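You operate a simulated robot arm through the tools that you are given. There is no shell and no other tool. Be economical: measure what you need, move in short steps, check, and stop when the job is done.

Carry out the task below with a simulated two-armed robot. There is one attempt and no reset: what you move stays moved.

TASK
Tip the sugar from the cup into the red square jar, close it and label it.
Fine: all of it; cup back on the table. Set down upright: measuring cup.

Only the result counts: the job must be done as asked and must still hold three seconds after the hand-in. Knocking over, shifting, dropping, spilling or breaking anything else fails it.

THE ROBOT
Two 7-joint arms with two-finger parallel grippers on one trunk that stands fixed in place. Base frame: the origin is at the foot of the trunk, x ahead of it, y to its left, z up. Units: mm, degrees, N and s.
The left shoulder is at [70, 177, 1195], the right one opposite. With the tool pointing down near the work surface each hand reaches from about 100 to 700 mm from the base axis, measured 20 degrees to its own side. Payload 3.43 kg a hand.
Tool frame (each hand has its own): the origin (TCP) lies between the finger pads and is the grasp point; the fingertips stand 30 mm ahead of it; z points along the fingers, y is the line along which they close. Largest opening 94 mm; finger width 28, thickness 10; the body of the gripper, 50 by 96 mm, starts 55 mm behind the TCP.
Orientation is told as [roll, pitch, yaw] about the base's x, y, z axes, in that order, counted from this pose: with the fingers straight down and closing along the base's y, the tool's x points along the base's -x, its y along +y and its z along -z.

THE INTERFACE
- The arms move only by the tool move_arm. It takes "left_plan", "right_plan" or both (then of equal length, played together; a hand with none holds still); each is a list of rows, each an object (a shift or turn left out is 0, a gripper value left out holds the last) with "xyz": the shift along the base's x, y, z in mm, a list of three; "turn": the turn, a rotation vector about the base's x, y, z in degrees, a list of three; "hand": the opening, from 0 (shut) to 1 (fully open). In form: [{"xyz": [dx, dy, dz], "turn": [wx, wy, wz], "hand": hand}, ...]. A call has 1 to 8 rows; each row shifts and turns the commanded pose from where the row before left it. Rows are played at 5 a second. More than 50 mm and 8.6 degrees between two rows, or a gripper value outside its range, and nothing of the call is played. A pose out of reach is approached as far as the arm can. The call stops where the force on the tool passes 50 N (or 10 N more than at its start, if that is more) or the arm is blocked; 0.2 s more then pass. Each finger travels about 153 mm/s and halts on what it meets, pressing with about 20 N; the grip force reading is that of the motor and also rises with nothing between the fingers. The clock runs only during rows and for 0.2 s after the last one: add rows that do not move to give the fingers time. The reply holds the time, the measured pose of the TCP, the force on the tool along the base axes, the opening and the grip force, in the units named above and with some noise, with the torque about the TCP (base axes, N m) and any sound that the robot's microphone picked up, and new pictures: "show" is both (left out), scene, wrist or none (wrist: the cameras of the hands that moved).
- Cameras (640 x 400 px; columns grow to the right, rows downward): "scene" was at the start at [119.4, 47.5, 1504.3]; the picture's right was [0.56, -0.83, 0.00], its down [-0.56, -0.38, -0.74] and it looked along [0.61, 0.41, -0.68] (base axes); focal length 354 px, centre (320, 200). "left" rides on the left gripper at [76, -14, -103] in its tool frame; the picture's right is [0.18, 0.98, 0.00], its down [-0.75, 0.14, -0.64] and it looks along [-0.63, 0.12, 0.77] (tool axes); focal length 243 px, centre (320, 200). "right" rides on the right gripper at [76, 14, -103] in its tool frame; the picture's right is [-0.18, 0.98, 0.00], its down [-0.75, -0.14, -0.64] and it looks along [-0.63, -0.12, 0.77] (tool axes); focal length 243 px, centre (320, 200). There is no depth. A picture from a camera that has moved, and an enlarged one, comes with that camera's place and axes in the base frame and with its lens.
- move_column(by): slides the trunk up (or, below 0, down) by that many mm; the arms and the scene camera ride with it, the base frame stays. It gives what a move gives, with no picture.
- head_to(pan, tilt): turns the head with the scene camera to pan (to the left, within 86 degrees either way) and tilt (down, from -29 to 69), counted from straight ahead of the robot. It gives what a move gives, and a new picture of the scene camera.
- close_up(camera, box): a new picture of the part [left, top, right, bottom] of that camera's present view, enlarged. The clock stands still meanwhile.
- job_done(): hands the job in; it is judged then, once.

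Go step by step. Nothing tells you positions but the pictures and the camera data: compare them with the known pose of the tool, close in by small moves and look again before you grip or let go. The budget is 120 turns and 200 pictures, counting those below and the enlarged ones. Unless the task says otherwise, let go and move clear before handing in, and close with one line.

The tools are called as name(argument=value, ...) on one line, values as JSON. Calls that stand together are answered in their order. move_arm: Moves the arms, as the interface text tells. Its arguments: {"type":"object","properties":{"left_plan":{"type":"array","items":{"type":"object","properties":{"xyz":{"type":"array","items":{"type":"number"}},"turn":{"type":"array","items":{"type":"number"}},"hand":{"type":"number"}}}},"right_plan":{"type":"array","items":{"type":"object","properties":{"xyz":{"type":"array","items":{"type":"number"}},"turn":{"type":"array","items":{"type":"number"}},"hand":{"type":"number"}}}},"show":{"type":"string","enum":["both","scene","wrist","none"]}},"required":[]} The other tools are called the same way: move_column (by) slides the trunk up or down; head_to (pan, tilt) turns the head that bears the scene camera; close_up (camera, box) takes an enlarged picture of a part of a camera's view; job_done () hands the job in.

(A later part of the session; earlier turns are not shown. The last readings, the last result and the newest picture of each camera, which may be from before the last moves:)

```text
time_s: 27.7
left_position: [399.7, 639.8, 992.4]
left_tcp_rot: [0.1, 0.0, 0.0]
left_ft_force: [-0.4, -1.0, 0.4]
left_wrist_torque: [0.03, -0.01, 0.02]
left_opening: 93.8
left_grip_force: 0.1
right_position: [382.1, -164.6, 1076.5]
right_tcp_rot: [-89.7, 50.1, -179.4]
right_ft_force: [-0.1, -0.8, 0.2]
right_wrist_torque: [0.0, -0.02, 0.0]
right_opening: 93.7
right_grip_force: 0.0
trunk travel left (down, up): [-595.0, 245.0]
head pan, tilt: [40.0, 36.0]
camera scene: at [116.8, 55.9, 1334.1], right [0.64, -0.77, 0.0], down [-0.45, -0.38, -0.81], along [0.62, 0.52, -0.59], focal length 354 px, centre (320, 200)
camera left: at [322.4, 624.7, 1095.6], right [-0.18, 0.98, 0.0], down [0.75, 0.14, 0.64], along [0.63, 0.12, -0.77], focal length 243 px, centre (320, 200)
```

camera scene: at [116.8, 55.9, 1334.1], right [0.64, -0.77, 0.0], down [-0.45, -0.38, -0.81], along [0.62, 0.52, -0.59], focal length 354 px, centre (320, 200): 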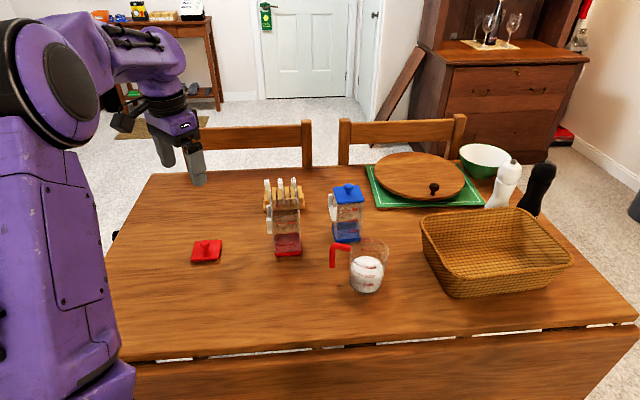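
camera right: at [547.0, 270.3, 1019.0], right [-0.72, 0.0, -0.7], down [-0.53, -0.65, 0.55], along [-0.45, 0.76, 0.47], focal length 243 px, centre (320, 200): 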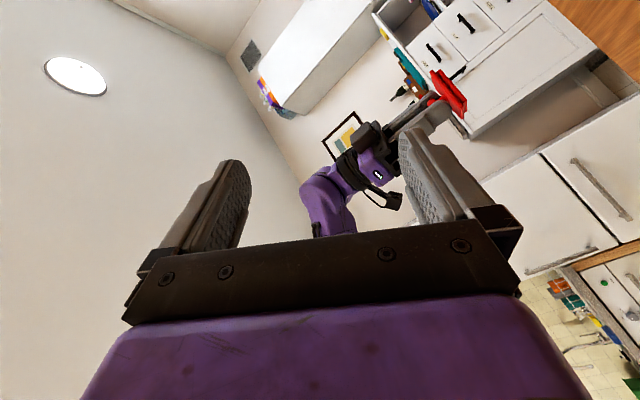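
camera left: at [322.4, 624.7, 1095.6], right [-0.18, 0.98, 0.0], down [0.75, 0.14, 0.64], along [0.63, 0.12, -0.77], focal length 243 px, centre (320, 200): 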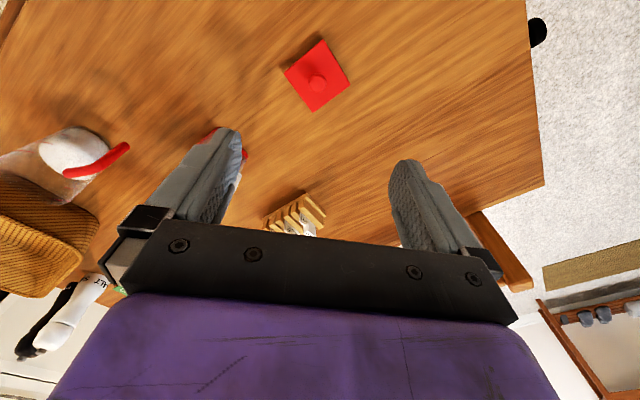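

The lid stands on the table. Next I'll turn the left hand to point along +y while carrying it to the near side of the cup, with the right arm moving further away.

move_arm(left_plan=[{"xyz": [0, -35, 5], "turn": [4.95, 4.95, -4.95]}, {"xyz": [0, -35, 5], "turn": [4.95, 4.95, -4.95]}, {"xyz": [0, -35, 0], "turn": [4.95, 4.95, -4.95]}, {"xyz": [0, -35, 0], "turn": [4.95, 4.95, -4.95]}, {"xyz": [0, -35, 0], "turn": [4.95, 4.95, -4.95]}, {"xyz": [0, -35, 0], "turn": [4.95, 4.95, -4.95]}, {"xyz": [0, -35, 0], "turn": [4.95, 4.95, -4.95]}, {}], right_plan=[{"xyz": [-15, -20, 0]}, {"xyz": [-15, -20, 0]}, {"xyz": [-15, -20, 0]}, {"xyz": [-15, -20, 0]}, {"xyz": [-15, -20, 0]}, {"xyz": [-15, -20, 0]}, {}, {}], show="scene")

```text
time_s: 29.5
left_position: [398.3, 395.7, 992.2]
left_tcp_rot: [24.6, 41.3, -27.0]
left_ft_force: [-0.5, 0.4, 0.3]
left_wrist_torque: [0.01, -0.02, -0.02]
left_opening: 94.0
left_grip_force: 0.0
right_position: [291.9, -281.8, 1075.8]
right_tcp_rot: [-89.7, 49.9, -179.3]
right_ft_force: [-0.4, -0.2, 0.3]
right_wrist_torque: [0.01, 0.0, 0.0]
right_opening: 93.9
right_grip_force: 0.1
trunk travel left (down, up): [-595.0, 245.0]
head pan, tilt: [40.0, 36.0]
camera scene: at [117.2, 57.4, 1334.1], right [0.64, -0.77, 0.0], down [-0.45, -0.38, -0.81], along [0.62, 0.52, -0.59], focal length 354 px, centre (320, 200)
```

scene: 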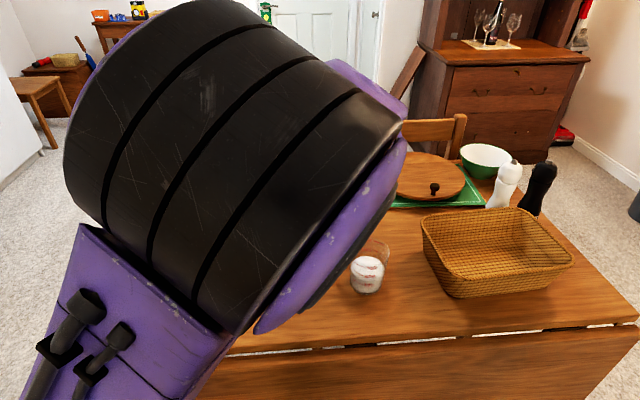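

move_arm(left_plan=[{"xyz": [15, -30, 0], "turn": [4.95, 4.95, -4.95]}, {"xyz": [15, -30, 0], "turn": [4.95, 4.95, -4.95]}, {"xyz": [15, -30, 0], "turn": [4.95, 4.95, -4.95]}, {"xyz": [15, -30, 0], "turn": [4.95, 4.95, -4.95]}, {"xyz": [15, -30, 0], "turn": [4.95, 4.95, -4.95]}, {"xyz": [15, -30, 0], "turn": [4.95, 4.95, -4.95]}, {"xyz": [15, -30, 0], "turn": [4.95, 4.95, -4.95]}, {}], show="both")

```text
time_s: 31.3
left_position: [508.3, 206.3, 1003.9]
left_tcp_rot: [-1.7, 86.4, -88.7]
left_ft_force: [0.5, 0.0, 0.2]
left_wrist_torque: [0.0, 0.02, 0.0]
left_opening: 93.8
left_grip_force: 0.0
right_position: [292.4, -282.0, 1076.5]
right_tcp_rot: [-89.7, 49.9, -179.3]
right_ft_force: [-0.4, 0.0, -1.0]
right_wrist_torque: [-0.03, -0.02, 0.03]
right_opening: 94.1
right_grip_force: 0.1
trunk travel left (down, up): [-595.0, 245.0]
head pan, tilt: [40.0, 36.0]
camera scene: at [117.0, 57.1, 1334.1], right [0.64, -0.77, 0.0], down [-0.45, -0.38, -0.81], along [0.62, 0.52, -0.59], focal length 354 px, centre (320, 200)
camera left: at [498.1, 108.1, 1087.5], right [0.98, 0.06, 0.18], down [0.17, -0.68, -0.71], along [0.08, 0.73, -0.68], focal length 243 px, centre (320, 200)
```

scene: 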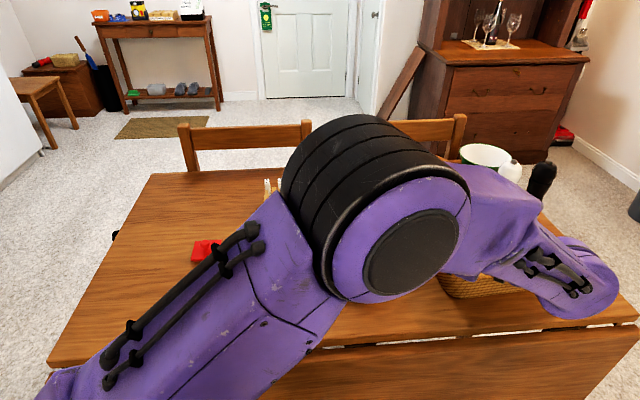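
left: 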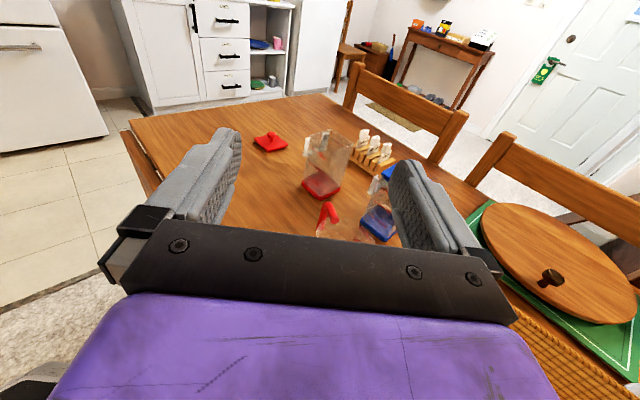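

The left hand is now pointing +y near (508, 206, 1004). I'll yaw it to about 75°, tilt it down slightly and descend part-way for a wrist view of the cup.

move_arm(left_plan=[{"xyz": [5, 0, -30], "turn": [-3.3, 0.9, -5.7]}, {"xyz": [5, 0, -30], "turn": [-3.3, 0.9, -5.7]}, {"xyz": [5, 0, -30], "turn": [-3.3, 0.9, -5.7]}, {"xyz": [5, 0, -20]}, {}], show="both")

```text
time_s: 32.5
left_position: [524.3, 194.6, 890.4]
left_tcp_rot: [-3.4, 77.7, -108.6]
left_ft_force: [-0.3, -0.4, 0.7]
left_wrist_torque: [0.02, 0.01, 0.02]
left_opening: 93.9
left_grip_force: 0.0
right_position: [292.8, -281.5, 1077.1]
right_tcp_rot: [-89.8, 50.0, -179.2]
right_ft_force: [-1.4, 0.1, -1.1]
right_wrist_torque: [0.01, -0.01, -0.02]
right_opening: 94.0
right_grip_force: 0.1
trunk travel left (down, up): [-595.0, 245.0]
head pan, tilt: [40.0, 36.0]
camera scene: at [116.8, 56.7, 1334.1], right [0.64, -0.77, 0.0], down [-0.45, -0.38, -0.81], along [0.62, 0.52, -0.59], focal length 354 px, centre (320, 200)
camera left: at [489.3, 116.3, 987.8], right [0.96, -0.22, 0.17], down [-0.08, -0.8, -0.6], along [0.27, 0.56, -0.78], focal length 243 px, centre (320, 200)
```

scene: 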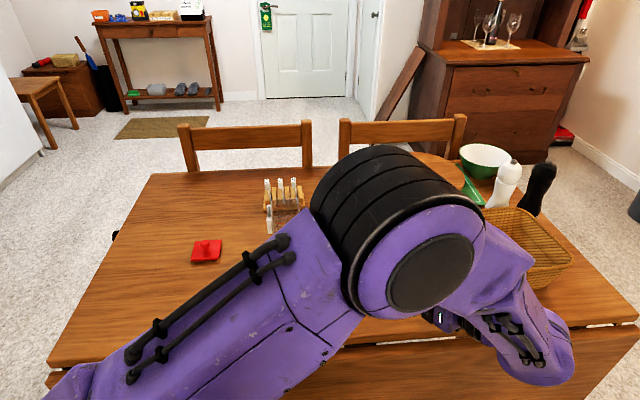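
left: 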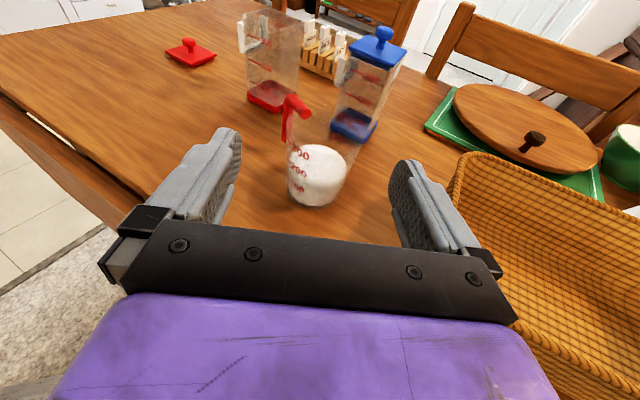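

I can see the cup well between the fingers. I'll enlarge this view to measure its position.

close_up(camera="left", box=[240, 80, 410, 220])

```text
2.86 times, centred on (325, 150) of left
camera zoom: at [489.3, 116.3, 987.8], right [0.96, -0.22, 0.17], down [-0.08, -0.8, -0.6], along [0.27, 0.56, -0.78], focal length 693 px, centre (306, 343)
```

zoom: 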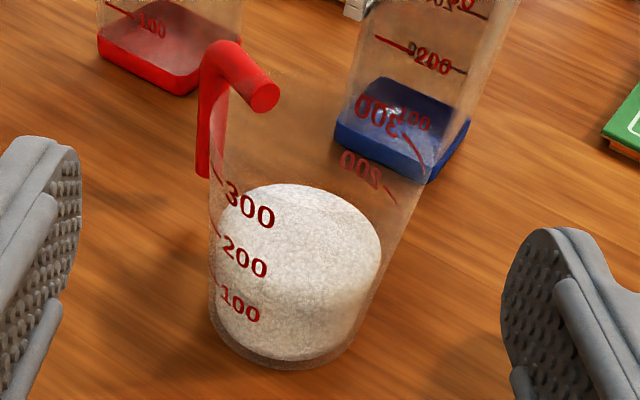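

move_arm(left_plan=[{"xyz": [8, 0, -35]}, {"xyz": [5, 0, -35]}, {}, {}], show="wrist")

close_up(camera="left", box=[220, 40, 440, 220])

```text
time_s: 33.5
left_position: [538.6, 181.3, 818.5]
left_tcp_rot: [-7.3, 79.8, -114.5]
left_ft_force: [-0.8, -0.4, -0.2]
left_wrist_torque: [-0.01, 0.02, -0.01]
left_opening: 94.2
left_grip_force: 0.1
right_position: [294.1, -282.5, 1077.1]
right_tcp_rot: [-89.8, 49.9, -179.4]
right_ft_force: [-0.3, -0.4, -0.7]
right_wrist_torque: [-0.01, -0.01, 0.0]
right_opening: 93.9
right_grip_force: 0.1
trunk travel left (down, up): [-595.0, 245.0]
head pan, tilt: [40.0, 36.0]
camera left: at [499.8, 101.6, 913.1], right [0.95, -0.26, 0.16], down [-0.11, -0.77, -0.63], along [0.29, 0.58, -0.76], focal length 243 px, centre (320, 200)
```

left: 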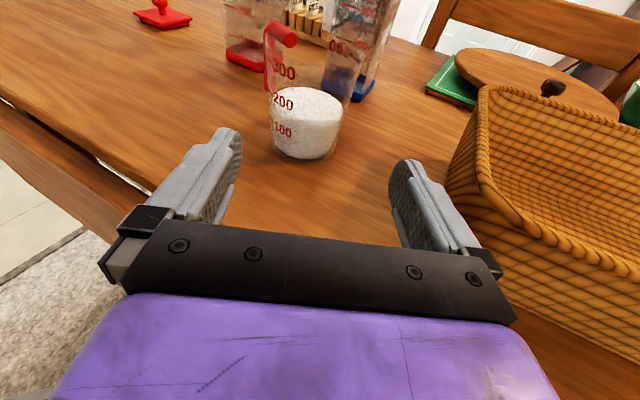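

```text
2.22 times, centred on (330, 130) of left
camera zoom: at [499.8, 101.6, 913.1], right [0.95, -0.26, 0.16], down [-0.11, -0.77, -0.63], along [0.29, 0.58, -0.76], focal length 539 px, centre (298, 356)
```

zoom: 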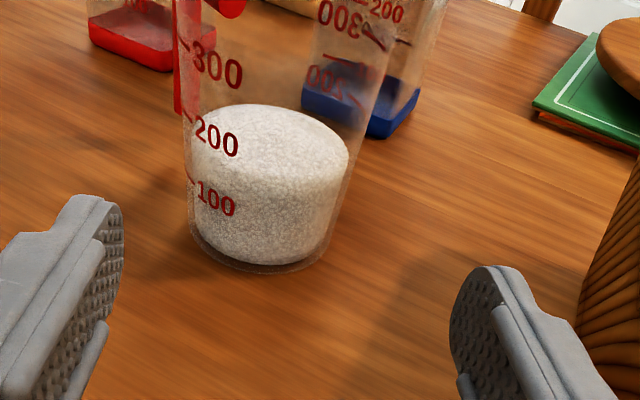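

The left arm has settled. The cup is about 9 mm to the left of the finger midline and about 120 mm ahead, so I'll correct sideways and in height, then advance part-way.

move_arm(left_plan=[{"xyz": [-4, 2, -12]}, {"xyz": [-4, 1, -10]}, {"xyz": [6, 19, 0]}, {"xyz": [6, 19, 0]}, {}, {}], show="wrist")

close_up(camera="left", box=[200, 40, 440, 230])

```text
time_s: 34.9
left_position: [541.4, 221.5, 795.9]
left_tcp_rot: [-6.8, 79.9, -114.0]
left_ft_force: [0.0, 0.4, 0.7]
left_wrist_torque: [-0.03, 0.03, 0.01]
left_opening: 94.1
left_grip_force: 0.2
right_position: [293.4, -281.2, 1076.1]
right_tcp_rot: [-89.7, 50.0, -179.2]
right_ft_force: [-0.5, -0.5, -0.2]
right_wrist_torque: [0.01, 0.01, 0.04]
right_opening: 93.9
right_grip_force: 0.0
trunk travel left (down, up): [-595.0, 245.0]
head pan, tilt: [40.0, 36.0]
camera left: at [503.3, 140.2, 890.4], right [0.95, -0.26, 0.16], down [-0.11, -0.77, -0.63], along [0.29, 0.58, -0.76], focal length 243 px, centre (320, 200)
```

left: 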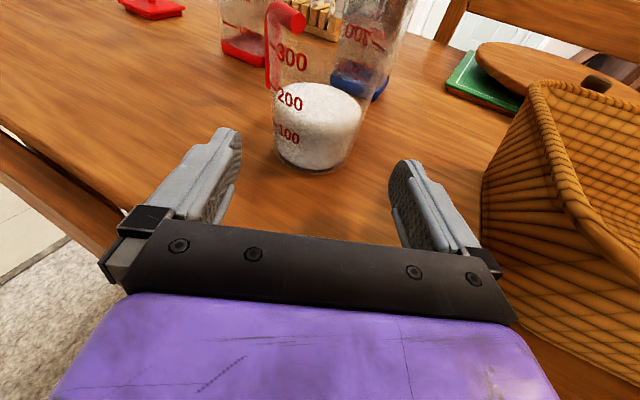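

```text
2.11 times, centred on (320, 135) of left
camera zoom: at [503.3, 140.2, 890.4], right [0.95, -0.26, 0.16], down [-0.11, -0.77, -0.63], along [0.29, 0.58, -0.76], focal length 511 px, centre (320, 337)
```

zoom: 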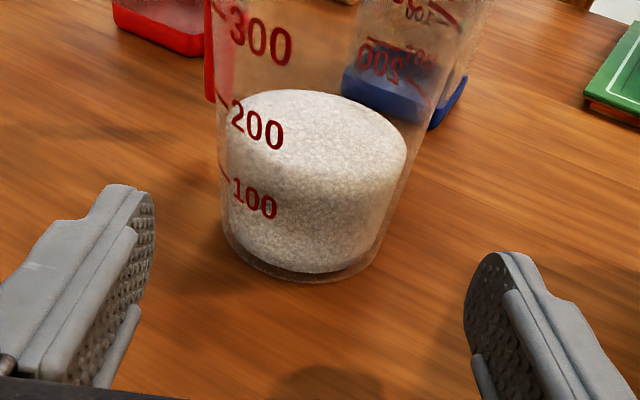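

The cup centre is about 80 mm straight ahead and now on the midline. The handle will clear the fingertips, so I'm advancing.

move_arm(left_plan=[{"xyz": [6, 19, 0]}, {"xyz": [6, 19, 0]}, {"xyz": [6, 19, 0]}, {"xyz": [5, 19, 0]}, {}, {}], show="wrist")

close_up(camera="left", box=[200, 60, 440, 250])

```text
time_s: 36.3
left_position: [564.4, 297.7, 796.9]
left_tcp_rot: [-7.0, 79.7, -114.2]
left_ft_force: [-0.1, 0.9, 0.4]
left_wrist_torque: [0.02, -0.01, 0.0]
left_opening: 93.8
left_grip_force: 0.0
right_position: [292.9, -282.7, 1077.1]
right_tcp_rot: [-89.7, 49.9, -179.3]
right_ft_force: [0.8, -0.5, 0.6]
right_wrist_torque: [0.0, -0.01, 0.01]
right_opening: 94.1
right_grip_force: 0.1
trunk travel left (down, up): [-595.0, 245.0]
head pan, tilt: [40.0, 36.0]
camera left: at [526.7, 217.4, 890.9], right [0.95, -0.26, 0.16], down [-0.11, -0.77, -0.63], along [0.29, 0.58, -0.76], focal length 243 px, centre (320, 200)
```

left: 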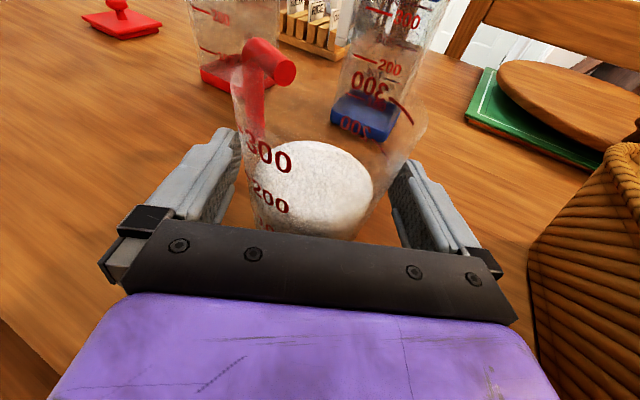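

```text
2.11 times, centred on (320, 155) of left
camera zoom: at [526.7, 217.4, 890.9], right [0.95, -0.26, 0.16], down [-0.11, -0.77, -0.63], along [0.29, 0.58, -0.76], focal length 511 px, centre (320, 295)
```

zoom: 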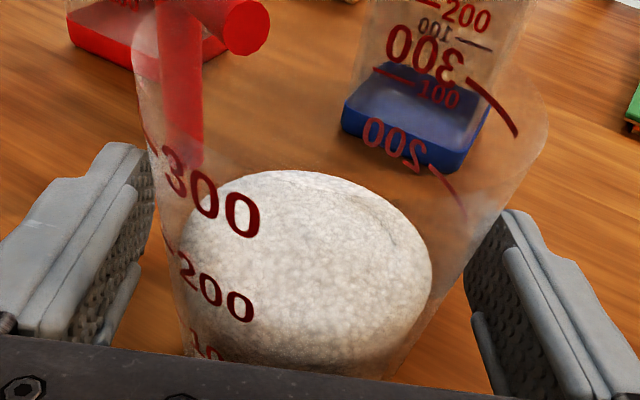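

The cup is centred between the pads, so I'm closing the gripper.

move_arm(left_plan=[{"hand": 0.8}, {"hand": 0.6}, {"hand": 0.3}, {"hand": 0}, {}, {}], show="wrist")

```text
time_s: 37.7
left_position: [565.9, 297.7, 796.9]
left_tcp_rot: [-6.9, 79.8, -114.1]
left_ft_force: [0.3, 0.1, 0.3]
left_wrist_torque: [0.01, 0.06, 0.02]
left_opening: 74.4
left_grip_force: 20.0
right_position: [293.5, -281.3, 1076.7]
right_tcp_rot: [-89.8, 49.9, -179.3]
right_ft_force: [-0.4, -0.4, 0.1]
right_wrist_torque: [0.02, 0.01, 0.02]
right_opening: 94.0
right_grip_force: 0.0
trunk travel left (down, up): [-595.0, 245.0]
head pan, tilt: [40.0, 36.0]
camera left: at [526.6, 217.1, 891.1], right [0.95, -0.26, 0.16], down [-0.11, -0.77, -0.63], along [0.29, 0.58, -0.76], focal length 243 px, centre (320, 200)
```

left: 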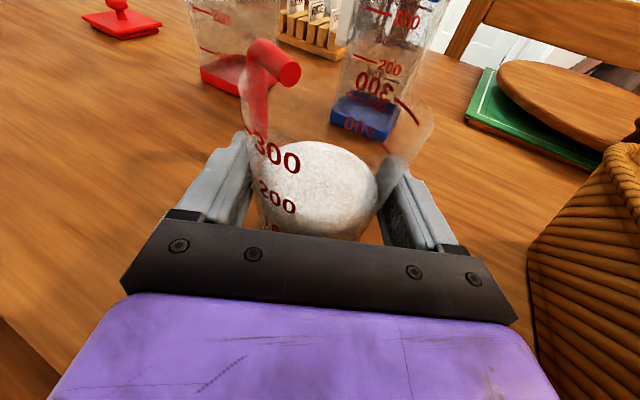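

I have it at a 74 mm width. I'll lift a little, then more, and check it isn't slipping.

move_arm(left_plan=[{"xyz": [0, 0, 5]}, {"xyz": [0, 0, 10]}, {"xyz": [0, 0, 20]}, {"xyz": [0, 0, 30]}, {"xyz": [0, 0, 35]}, {"xyz": [0, 0, 40]}, {}, {}])

```text
time_s: 39.7
left_position: [551.5, 311.9, 875.8]
left_tcp_rot: [-29.2, 74.7, -133.8]
left_ft_force: [0.4, 0.0, -2.4]
left_wrist_torque: [-0.02, -0.01, 0.03]
left_opening: 74.5
left_grip_force: 20.5
right_position: [293.8, -282.5, 1076.2]
right_tcp_rot: [-89.7, 49.9, -179.3]
right_ft_force: [0.0, 1.4, 1.0]
right_wrist_torque: [0.0, -0.01, -0.02]
right_opening: 93.8
right_grip_force: 0.1
trunk travel left (down, up): [-595.0, 245.0]
head pan, tilt: [40.0, 36.0]
stopped in row 8 (left hand): the arm was blocked; the commanded pose is now the measured one
camera scene: at [118.0, 57.1, 1334.0], right [0.64, -0.77, 0.0], down [-0.45, -0.38, -0.81], along [0.62, 0.52, -0.59], focal length 354 px, centre (320, 200)
camera left: at [529.0, 233.0, 974.2], right [0.97, -0.23, 0.05], down [-0.15, -0.79, -0.6], along [0.17, 0.57, -0.8], focal length 243 px, centre (320, 200)
```

scene: 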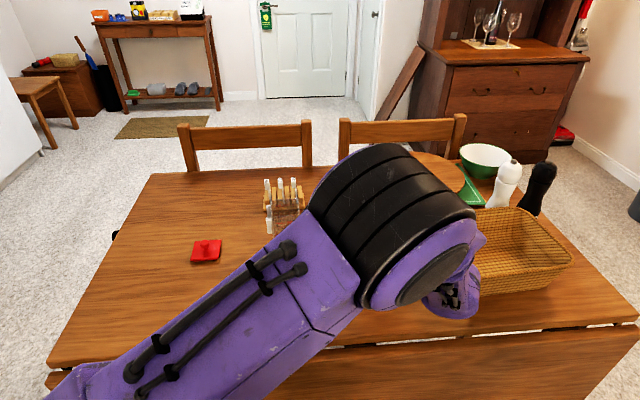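
left: 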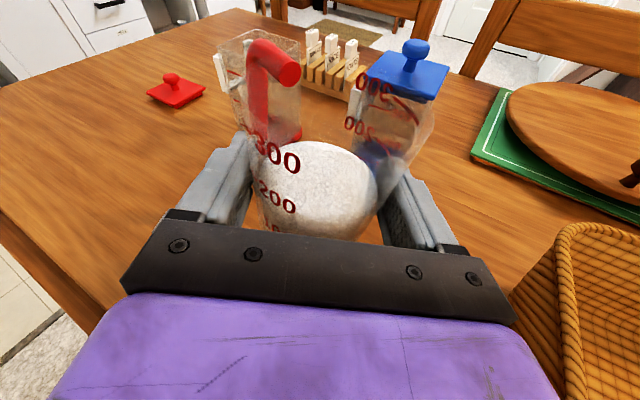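

The arm was blocked by its own joints partway up, and the cup is still level within a few degrees. I'll raise it the rest of the way with the trunk.

move_column(by=130)

move_arm(left_plan=[{"xyz": [-10, 15, 0]}, {"xyz": [-10, 20, 0]}, {"xyz": [-10, 20, 0]}, {}])

```text
time_s: 41.3
left_position: [554.0, 310.5, 1005.5]
left_tcp_rot: [-28.9, 74.8, -133.7]
left_ft_force: [-0.6, 0.5, -1.9]
left_wrist_torque: [0.0, 0.03, -0.01]
left_opening: 74.4
left_grip_force: 20.3
right_position: [293.5, -281.6, 1206.9]
right_tcp_rot: [-89.7, 49.9, -179.4]
right_ft_force: [0.0, -0.4, 0.1]
right_wrist_torque: [-0.04, 0.04, 0.0]
right_opening: 94.1
right_grip_force: 0.0
trunk travel left (down, up): [-725.0, 115.0]
head pan, tilt: [40.0, 36.0]
```

```text
time_s: 42.3
left_position: [519.1, 375.8, 1002.1]
left_tcp_rot: [-25.6, 73.6, -128.9]
left_ft_force: [0.3, 0.3, -3.3]
left_wrist_torque: [-0.02, 0.01, 0.0]
left_opening: 74.5
left_grip_force: 19.8
right_position: [293.2, -282.0, 1206.1]
right_tcp_rot: [-89.7, 49.9, -179.4]
right_ft_force: [-1.3, -0.2, 0.5]
right_wrist_torque: [-0.01, -0.02, 0.0]
right_opening: 94.1
right_grip_force: 0.0
trunk travel left (down, up): [-725.0, 115.0]
head pan, tilt: [40.0, 36.0]
camera scene: at [118.1, 56.6, 1464.0], right [0.64, -0.77, 0.0], down [-0.45, -0.38, -0.81], along [0.62, 0.52, -0.59], focal length 354 px, centre (320, 200)
camera left: at [496.6, 298.5, 1103.4], right [0.98, -0.2, 0.06], down [-0.13, -0.81, -0.58], along [0.16, 0.56, -0.82], focal length 243 px, centre (320, 200)
```

scene: 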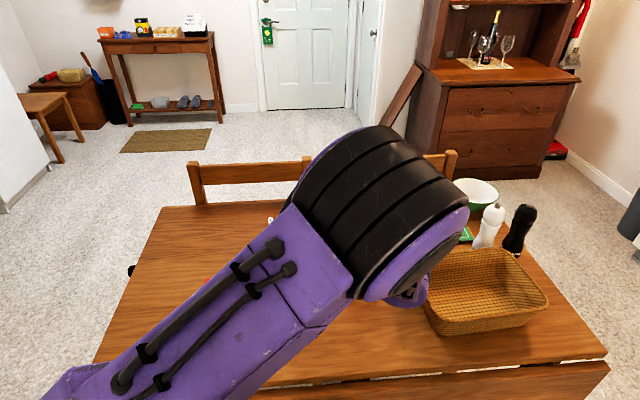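
left: 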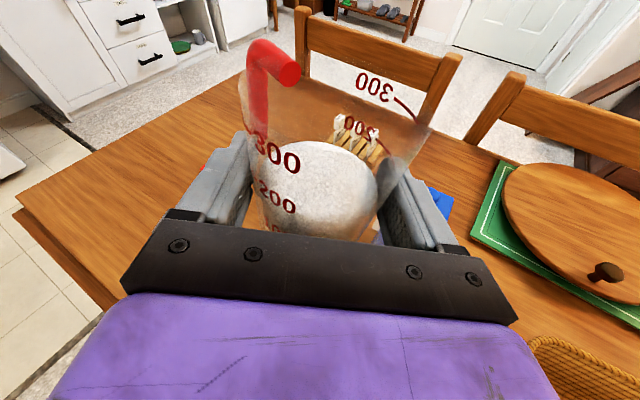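

move_arm(left_plan=[{"xyz": [-12, 25, 0]}, {"xyz": [-12, 25, 0]}, {"xyz": [-12, 25, 0]}, {"xyz": [-12, 25, 0]}, {"xyz": [-12, 25, 0]}, {}, {}])

```text
time_s: 43.9
left_position: [457.2, 495.7, 1003.4]
left_tcp_rot: [-27.3, 74.1, -131.2]
left_ft_force: [-0.1, 0.8, -1.5]
left_wrist_torque: [-0.07, -0.02, -0.02]
left_opening: 74.9
left_grip_force: 19.7
right_position: [293.5, -281.7, 1206.6]
right_tcp_rot: [-89.7, 49.9, -179.4]
right_ft_force: [0.1, -0.4, 0.3]
right_wrist_torque: [0.0, 0.01, -0.04]
right_opening: 94.1
right_grip_force: 0.1
trunk travel left (down, up): [-725.0, 115.0]
head pan, tilt: [40.0, 36.0]
camera scene: at [117.8, 57.1, 1464.0], right [0.64, -0.77, 0.0], down [-0.45, -0.38, -0.81], along [0.62, 0.52, -0.59], focal length 354 px, centre (320, 200)
camera left: at [433.9, 417.6, 1103.8], right [0.98, -0.21, 0.05], down [-0.14, -0.8, -0.59], along [0.17, 0.56, -0.81], focal length 243 px, centre (320, 200)
```

scene: 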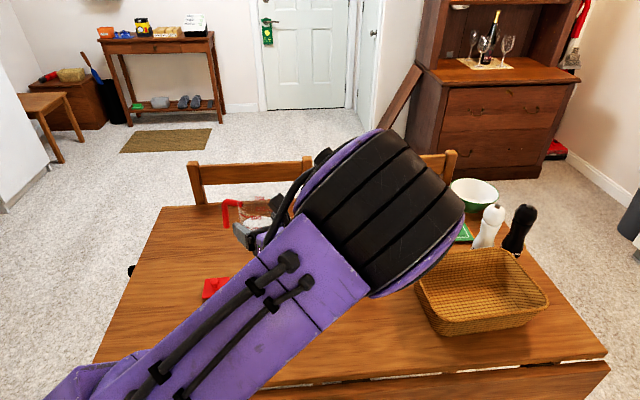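
left: 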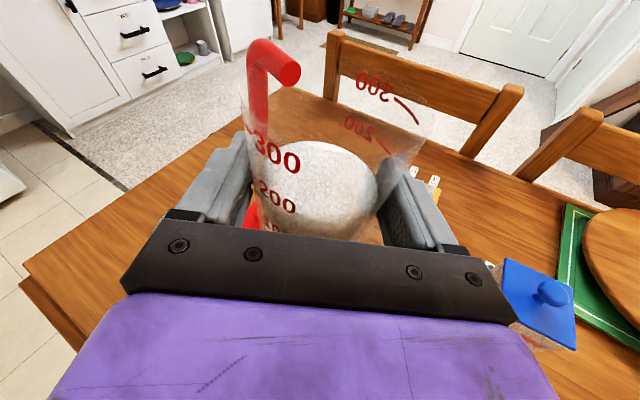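

The cup is level and near the jar's front side. I'll tip it to about 40°, which is not yet pouring, while bringing the lip into position, then check.

move_arm(left_plan=[{"xyz": [-2, 8, -10], "turn": [1.92, 8.12, 0]}, {"xyz": [-2, 8, -15], "turn": [1.92, 8.12, 0]}, {"xyz": [-2, 8, -15], "turn": [1.92, 8.12, 0]}, {"xyz": [-2, 7, -15], "turn": [1.92, 8.12, 0]}, {}, {}])

head_to(pan=48, tilt=42)

```text
time_s: 45.3
left_position: [455.1, 520.1, 953.6]
left_tcp_rot: [-73.4, 47.0, -174.6]
left_ft_force: [-0.1, -0.1, -2.7]
left_wrist_torque: [-0.02, -0.03, -0.02]
left_opening: 74.5
left_grip_force: 20.2
right_position: [293.4, -282.1, 1206.0]
right_tcp_rot: [-89.6, 49.9, -179.2]
right_ft_force: [-1.1, 0.3, 0.6]
right_wrist_torque: [-0.03, -0.01, -0.01]
right_opening: 94.1
right_grip_force: 0.0
trunk travel left (down, up): [-725.0, 115.0]
head pan, tilt: [40.0, 36.0]
camera scene: at [117.9, 56.9, 1464.0], right [0.64, -0.77, 0.0], down [-0.45, -0.38, -0.81], along [0.62, 0.52, -0.59], focal length 354 px, centre (320, 200)
camera left: at [484.4, 428.0, 1039.4], right [0.84, -0.2, -0.51], down [-0.48, -0.7, -0.52], along [-0.25, 0.68, -0.69], focal length 243 px, centre (320, 200)
```

scene: 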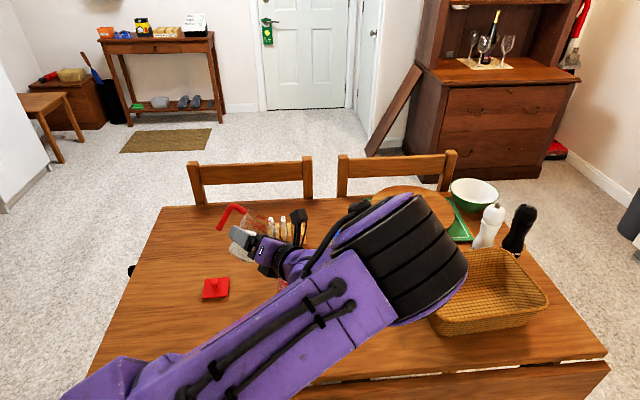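
left: 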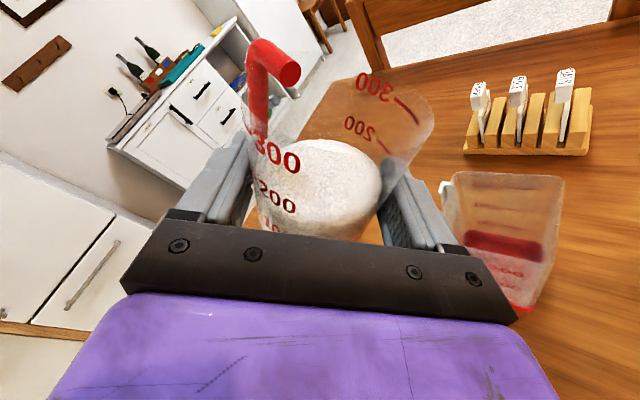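

```text
time_s: 46.0
left_position: [455.0, 519.9, 954.2]
left_tcp_rot: [-73.4, 47.1, -174.5]
left_ft_force: [-0.1, 0.5, -2.4]
left_wrist_torque: [-0.03, 0.04, -0.01]
left_opening: 74.7
left_grip_force: 19.8
right_position: [292.8, -280.6, 1207.4]
right_tcp_rot: [-89.7, 49.9, -179.2]
right_ft_force: [0.3, -1.3, -0.5]
right_wrist_torque: [-0.02, -0.01, -0.01]
right_opening: 93.9
right_grip_force: 0.0
trunk travel left (down, up): [-725.0, 115.0]
head pan, tilt: [48.0, 42.0]
camera scene: at [106.8, 62.9, 1455.1], right [0.74, -0.67, 0.0], down [-0.45, -0.5, -0.74], along [0.5, 0.55, -0.67], focal length 354 px, centre (320, 200)
```

scene: 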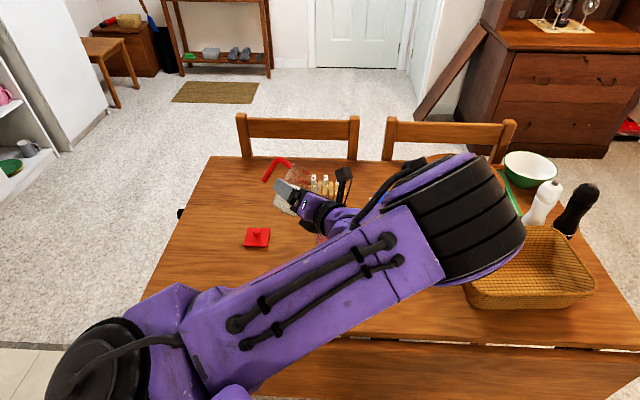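

The wrist view shows the jar mouth just where I expect it, and from the visible rim the lip sits about 55 mm above the grip. I'll bring the lip over the mouth and tip slowly to 70°.

move_arm(left_plan=[{"xyz": [6, 1, -18]}, {"xyz": [5, 0, -18]}, {"xyz": [-1, 0.2, -3], "turn": [1, 4.9, 0]}, {"xyz": [-1, 0.2, -3], "turn": [1, 4.9, 0]}, {"xyz": [0, 0, -0.5], "turn": [1, 4.9, 0]}, {"xyz": [0, 0, -0.5], "turn": [1, 4.9, 0]}, {}], show="wrist")

```text
time_s: 47.5
left_position: [465.0, 520.9, 910.2]
left_tcp_rot: [-80.0, 27.8, -178.7]
left_ft_force: [0.2, 1.0, 6.9]
left_wrist_torque: [-0.1, -0.29, 0.03]
left_opening: 74.8
left_grip_force: 19.6
right_position: [292.4, -283.4, 1207.2]
right_tcp_rot: [-89.8, 50.1, -179.4]
right_ft_force: [-0.8, -0.2, 1.1]
right_wrist_torque: [0.02, 0.01, 0.0]
right_opening: 94.0
right_grip_force: 0.1
trunk travel left (down, up): [-725.0, 115.0]
head pan, tilt: [48.0, 42.0]
camera left: at [518.1, 423.2, 975.0], right [0.62, -0.15, -0.77], down [-0.64, -0.67, -0.38], along [-0.46, 0.72, -0.52], focal length 243 px, centre (320, 200)
```

left: 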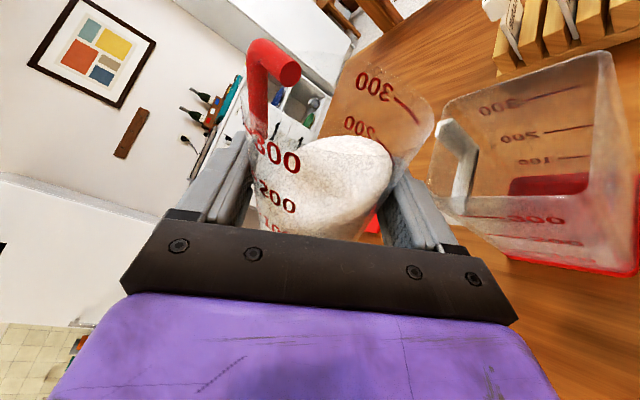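

Force on the tool shows the cup wall touching the jar's edge. I'm raising immediately and re-measuring.

move_arm(left_plan=[{"xyz": [-2, 0, 15]}, {"xyz": [-2, 0, 25]}, {}], show="wrist")

close_up(camera="left", box=[300, 20, 640, 260])

close_up(camera="scene", box=[230, 130, 380, 260])

```text
time_s: 48.4
left_position: [460.2, 519.2, 949.2]
left_tcp_rot: [-79.7, 27.7, -178.6]
left_ft_force: [0.6, 0.3, -2.4]
left_wrist_torque: [-0.08, 0.0, 0.02]
left_opening: 74.5
left_grip_force: 20.0
right_position: [294.7, -282.3, 1206.1]
right_tcp_rot: [-89.8, 49.9, -179.3]
right_ft_force: [0.6, 0.1, -0.4]
right_wrist_torque: [0.0, -0.04, -0.02]
right_opening: 94.1
right_grip_force: 0.0
trunk travel left (down, up): [-725.0, 115.0]
head pan, tilt: [48.0, 42.0]
camera left: at [514.6, 422.3, 1013.3], right [0.62, -0.16, -0.77], down [-0.64, -0.67, -0.37], along [-0.46, 0.72, -0.52], focal length 243 px, centre (320, 200)
```

left: 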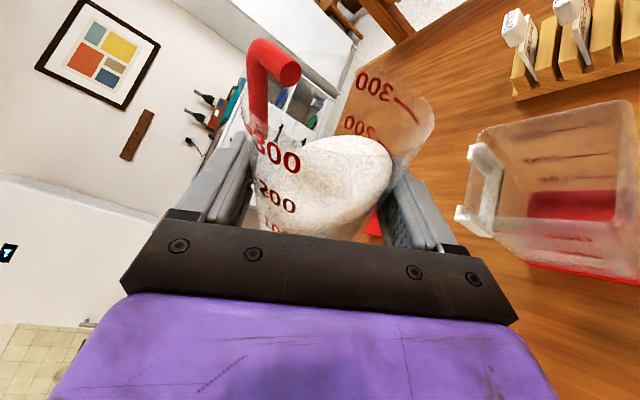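

```text
1.67 times, centred on (470, 140) of left
camera zoom: at [514.6, 422.3, 1013.3], right [0.62, -0.16, -0.77], down [-0.64, -0.67, -0.37], along [-0.46, 0.72, -0.52], focal length 404 px, centre (70, 300)
```

zoom: 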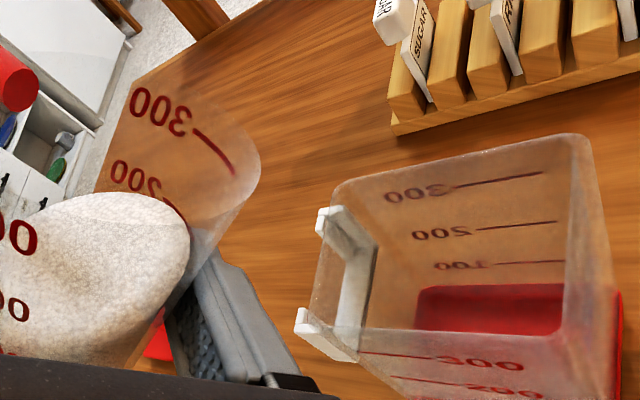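

```text
3.08 times, centred on (305, 195) of scene
camera zoom: at [107.6, 63.4, 1454.9], right [0.74, -0.67, 0.0], down [-0.45, -0.5, -0.74], along [0.5, 0.55, -0.67], focal length 1090 px, centre (366, 215)
```

zoom: 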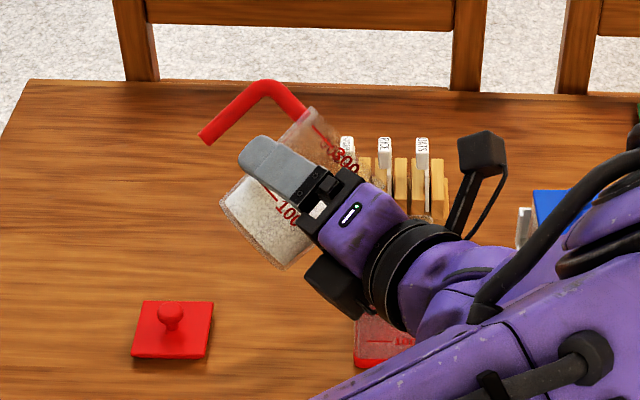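

The jar is unmoved, with its mouth centre at (537, 507). It was my lower finger that touched it, so I'll keep about 25 mm more height and carry on tipping slowly.

move_arm(left_plan=[{"xyz": [6, 1, -6]}, {"xyz": [1, 0, -1], "turn": [0.54, 2.95, 0]}, {"xyz": [0, 0, -1], "turn": [0.54, 2.95, 0]}, {"xyz": [1, 0, -1], "turn": [0.54, 2.95, 0]}, {"xyz": [1, 0, 0], "turn": [0.54, 2.95, 0]}, {"xyz": [1, -0.3, 0], "turn": [0.54, 2.95, 0]}, {"xyz": [1, -0.3, 0], "turn": [0.54, 2.95, 0]}], show="wrist")

```text
time_s: 50.0
left_position: [471.7, 521.4, 939.5]
left_tcp_rot: [-83.4, 10.1, -179.7]
left_ft_force: [0.9, 0.0, -2.3]
left_wrist_torque: [-0.03, -0.05, -0.02]
left_opening: 74.8
left_grip_force: 20.0
right_position: [294.0, -282.3, 1206.6]
right_tcp_rot: [-89.7, 49.9, -179.3]
right_ft_force: [-0.6, 0.1, -0.6]
right_wrist_torque: [-0.01, 0.01, -0.01]
right_opening: 94.1
right_grip_force: 0.1
trunk travel left (down, up): [-725.0, 115.0]
head pan, tilt: [48.0, 42.0]
camera left: at [542.2, 421.7, 978.9], right [0.35, -0.11, -0.93], down [-0.73, -0.66, -0.2], along [-0.59, 0.75, -0.31], focal length 243 px, centre (320, 200)
```

left: 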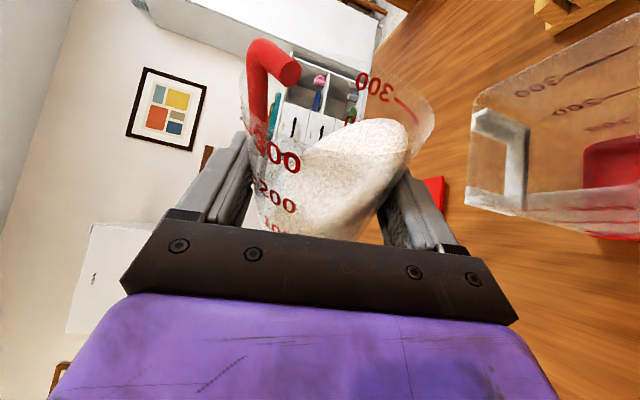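

The sugar is reaching the lip, and the lip is over the mouth about 13 mm short of its centre. I'm continuing slowly to about 100°.

move_arm(left_plan=[{"xyz": [1.5, -0.3, 0], "turn": [0.5, 2.7, 0]}, {"xyz": [1.5, -0.3, 0], "turn": [0.5, 2.7, 0]}, {"xyz": [1.5, -0.3, 0], "turn": [0.5, 2.7, 0]}, {"xyz": [1.5, -0.3, 0], "turn": [0.5, 2.7, 0]}, {"xyz": [1.5, -0.3, 0], "turn": [0.5, 2.7, 0]}, {"xyz": [1.5, -0.3, 0], "turn": [0.5, 2.7, 0]}, {}], show="both")

```text
time_s: 51.5
left_position: [480.4, 518.9, 939.1]
left_tcp_rot: [-86.6, -6.1, -179.8]
left_ft_force: [0.1, -0.4, -0.8]
left_wrist_torque: [-0.02, 0.0, 0.04]
left_opening: 74.6
left_grip_force: 20.1
right_position: [293.5, -281.6, 1206.6]
right_tcp_rot: [-89.7, 49.8, -179.3]
right_ft_force: [-1.0, -0.2, 0.2]
right_wrist_torque: [0.0, -0.05, 0.02]
right_opening: 94.1
right_grip_force: 0.0
trunk travel left (down, up): [-725.0, 115.0]
head pan, tilt: [48.0, 42.0]
camera scene: at [106.6, 62.7, 1455.1], right [0.74, -0.67, 0.0], down [-0.45, -0.5, -0.74], along [0.5, 0.55, -0.67], focal length 354 px, centre (320, 200)
camera left: at [557.9, 418.3, 952.1], right [0.08, -0.06, -1.0], down [-0.76, -0.65, -0.02], along [-0.65, 0.76, -0.1], focal length 243 px, centre (320, 200)
```

scene: 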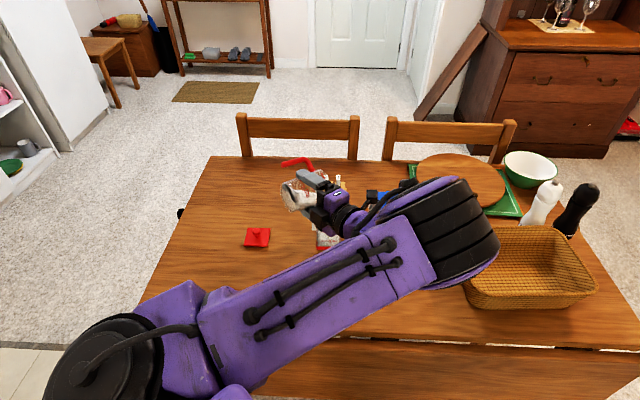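
left: 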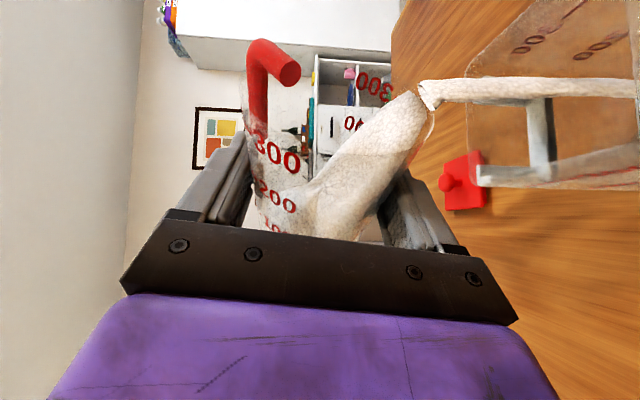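

Sugar is streaming into the middle of the mouth, at about (535, 507). I'll keep tipping while holding the lip in place.

move_arm(left_plan=[{"xyz": [1.5, -0.3, 0], "turn": [0.5, 2.7, 0]}, {"xyz": [2.5, -0.5, 0], "turn": [0.5, 2.7, 0]}, {"xyz": [2.5, -0.5, 1], "turn": [0.54, 2.95, 0]}, {"xyz": [2.5, -0.5, 1], "turn": [0.54, 2.95, 0]}, {"xyz": [2.5, -0.5, 1], "turn": [0.54, 2.95, 0]}, {"xyz": [3, -0.5, 1], "turn": [0.54, 2.95, 0]}, {"xyz": [3, -0.5, 1], "turn": [0.54, 2.95, 0]}, {}], show="wrist")

```text
time_s: 53.4
left_position: [498.2, 516.8, 944.2]
left_tcp_rot: [-90.7, -26.2, -178.7]
left_ft_force: [-0.3, -1.7, -1.5]
left_wrist_torque: [-0.04, 0.0, -0.03]
left_opening: 74.4
left_grip_force: 20.0
right_position: [292.7, -282.3, 1206.3]
right_tcp_rot: [-89.7, 50.0, -179.3]
right_ft_force: [1.2, -0.2, 0.9]
right_wrist_torque: [-0.01, 0.01, -0.03]
right_opening: 93.9
right_grip_force: 0.1
trunk travel left (down, up): [-725.0, 115.0]
head pan, tilt: [48.0, 42.0]
camera left: at [574.4, 416.1, 923.8], right [-0.27, 0.01, -0.96], down [-0.73, -0.66, 0.2], along [-0.63, 0.75, 0.18], focal length 243 px, centre (320, 200)
```

left: 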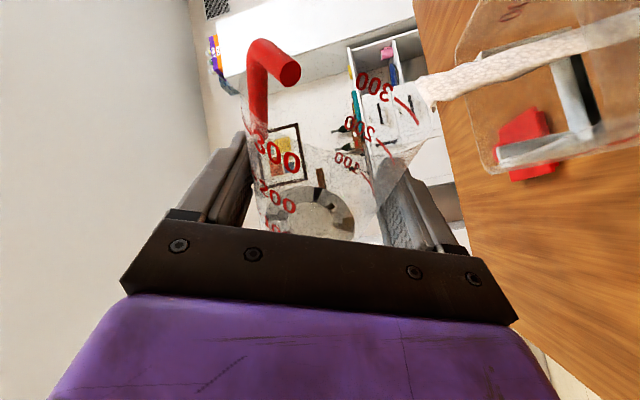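

move_arm(left_plan=[{}, {"xyz": [3, -0.5, 1], "turn": [0.54, 2.95, 0]}, {"xyz": [3, -0.5, 1], "turn": [0.54, 2.95, 0]}, {"xyz": [3.3, -0.5, 1], "turn": [0.54, 2.95, 0]}, {"xyz": [3.3, -0.5, 1], "turn": [0.54, 2.95, 0]}, {"xyz": [3.3, -0.5, 1], "turn": [0.54, 2.95, 0]}, {"xyz": [3.3, -0.5, 1], "turn": [0.54, 2.95, 0]}, {}], show="wrist")

close_up(camera="left", box=[230, 60, 450, 240])

```text
time_s: 55.1
left_position: [516.0, 513.9, 951.0]
left_tcp_rot: [-95.7, -43.7, -175.9]
left_ft_force: [0.3, -0.4, -0.5]
left_wrist_torque: [-0.01, -0.01, 0.01]
left_opening: 74.3
left_grip_force: 19.7
right_position: [293.8, -281.7, 1206.2]
right_tcp_rot: [-89.8, 49.9, -179.3]
right_ft_force: [-0.2, 0.3, -0.5]
right_wrist_torque: [0.03, -0.02, 0.01]
right_opening: 93.8
right_grip_force: 0.1
trunk travel left (down, up): [-725.0, 115.0]
head pan, tilt: [48.0, 42.0]
camera left: at [581.6, 413.6, 901.9], right [-0.55, 0.06, -0.83], down [-0.64, -0.67, 0.37], along [-0.54, 0.74, 0.41], focal length 243 px, centre (320, 200)
```

left: 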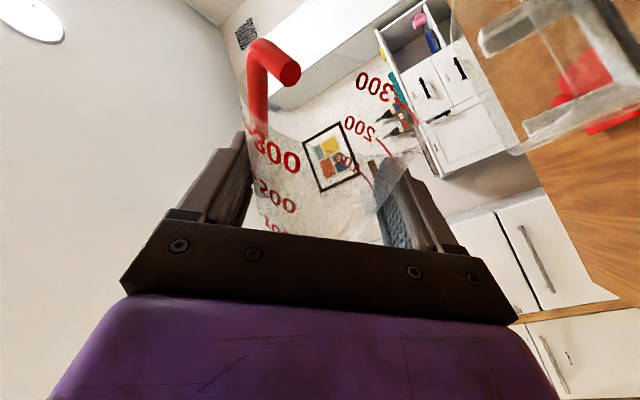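

```text
2.22 times, centred on (340, 150) of left
camera zoom: at [581.6, 413.6, 901.9], right [-0.55, 0.06, -0.83], down [-0.64, -0.67, 0.37], along [-0.54, 0.74, 0.41], focal length 539 px, centre (276, 311)
```

zoom: 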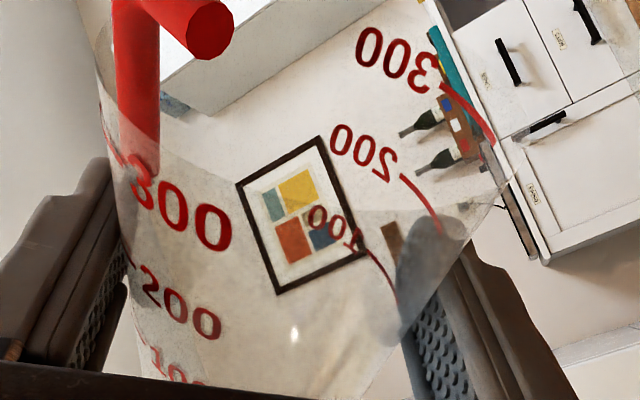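

The cup is empty. I'll raise it, roll it back upright over the same spot and check for spills.

move_arm(left_plan=[{"xyz": [0, 0, 25]}, {"xyz": [-4, 0, 15], "turn": [-1.5, -8.2, 0]}, {"xyz": [-6, 0, 5], "turn": [-1.5, -8.2, 0]}, {"xyz": [-8, 1, 5], "turn": [-1.5, -8.2, 0]}, {"xyz": [-8, 1, 0], "turn": [-1.5, -8.2, 0]}, {"xyz": [-8, 1, 0], "turn": [-1.5, -8.2, 0]}, {"xyz": [-8, 1, 0], "turn": [-1.5, -8.2, 0]}, {"xyz": [-6, 1, 0], "turn": [-1.5, -8.2, 0]}], show="none")

move_arm(left_plan=[{"xyz": [-4, 0, 0], "turn": [-1.5, -8.2, 0]}, {"xyz": [-2, 0, 0], "turn": [-1.5, -8.2, 0]}, {"xyz": [0, 0, 0], "turn": [-1.5, -8.2, 0]}, {"xyz": [0, -5, 0], "turn": [-1.5, -8.2, 0]}, {"xyz": [0, -5, 0], "turn": [-1.5, -8.2, 0]}, {"xyz": [0, -5, 0], "turn": [-1.5, -8.2, 0]}, {"xyz": [0, -5, 0], "turn": [-1.5, -8.2, 0]}, {}], show="both")

```text
time_s: 57.0
left_position: [468.7, 519.7, 1000.1]
left_tcp_rot: [-83.0, 13.6, -179.7]
left_ft_force: [-0.6, 0.5, -1.3]
left_wrist_torque: [0.01, -0.02, -0.02]
left_opening: 74.4
left_grip_force: 19.7
right_position: [293.0, -283.0, 1205.6]
right_tcp_rot: [-89.7, 50.0, -179.3]
right_ft_force: [0.2, 0.4, -0.1]
right_wrist_torque: [-0.02, 0.0, 0.01]
right_opening: 93.9
right_grip_force: 0.1
trunk travel left (down, up): [-725.0, 115.0]
head pan, tilt: [48.0, 42.0]
```

```text
time_s: 58.8
left_position: [459.5, 502.0, 995.7]
left_tcp_rot: [-55.3, 68.8, -158.0]
left_ft_force: [0.3, 0.4, -1.1]
left_wrist_torque: [-0.03, -0.02, 0.0]
left_opening: 74.2
left_grip_force: 20.3
right_position: [294.6, -280.6, 1206.1]
right_tcp_rot: [-89.7, 49.8, -179.3]
right_ft_force: [-0.1, 0.1, -0.5]
right_wrist_torque: [0.01, 0.0, -0.01]
right_opening: 94.0
right_grip_force: 0.1
trunk travel left (down, up): [-725.0, 115.0]
head pan, tilt: [48.0, 42.0]
camera scene: at [106.8, 62.7, 1455.1], right [0.74, -0.67, 0.0], down [-0.45, -0.5, -0.74], along [0.5, 0.55, -0.67], focal length 354 px, centre (320, 200)
camera left: at [452.0, 417.4, 1093.3], right [0.97, -0.21, -0.12], down [-0.24, -0.75, -0.61], along [0.04, 0.62, -0.78], focal length 243 px, centre (320, 200)
```

scene: 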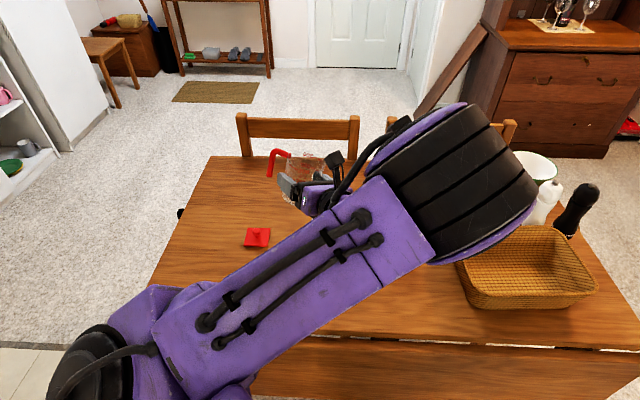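
left: 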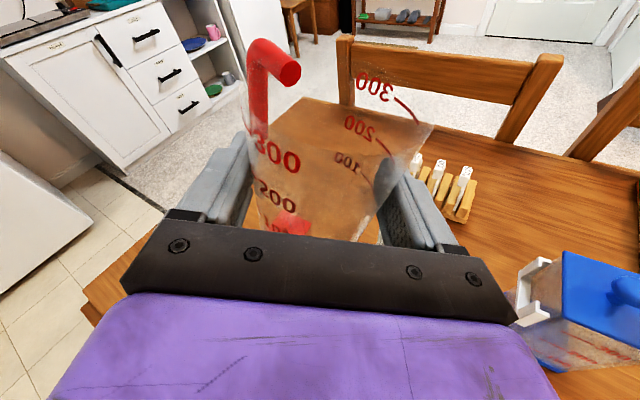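

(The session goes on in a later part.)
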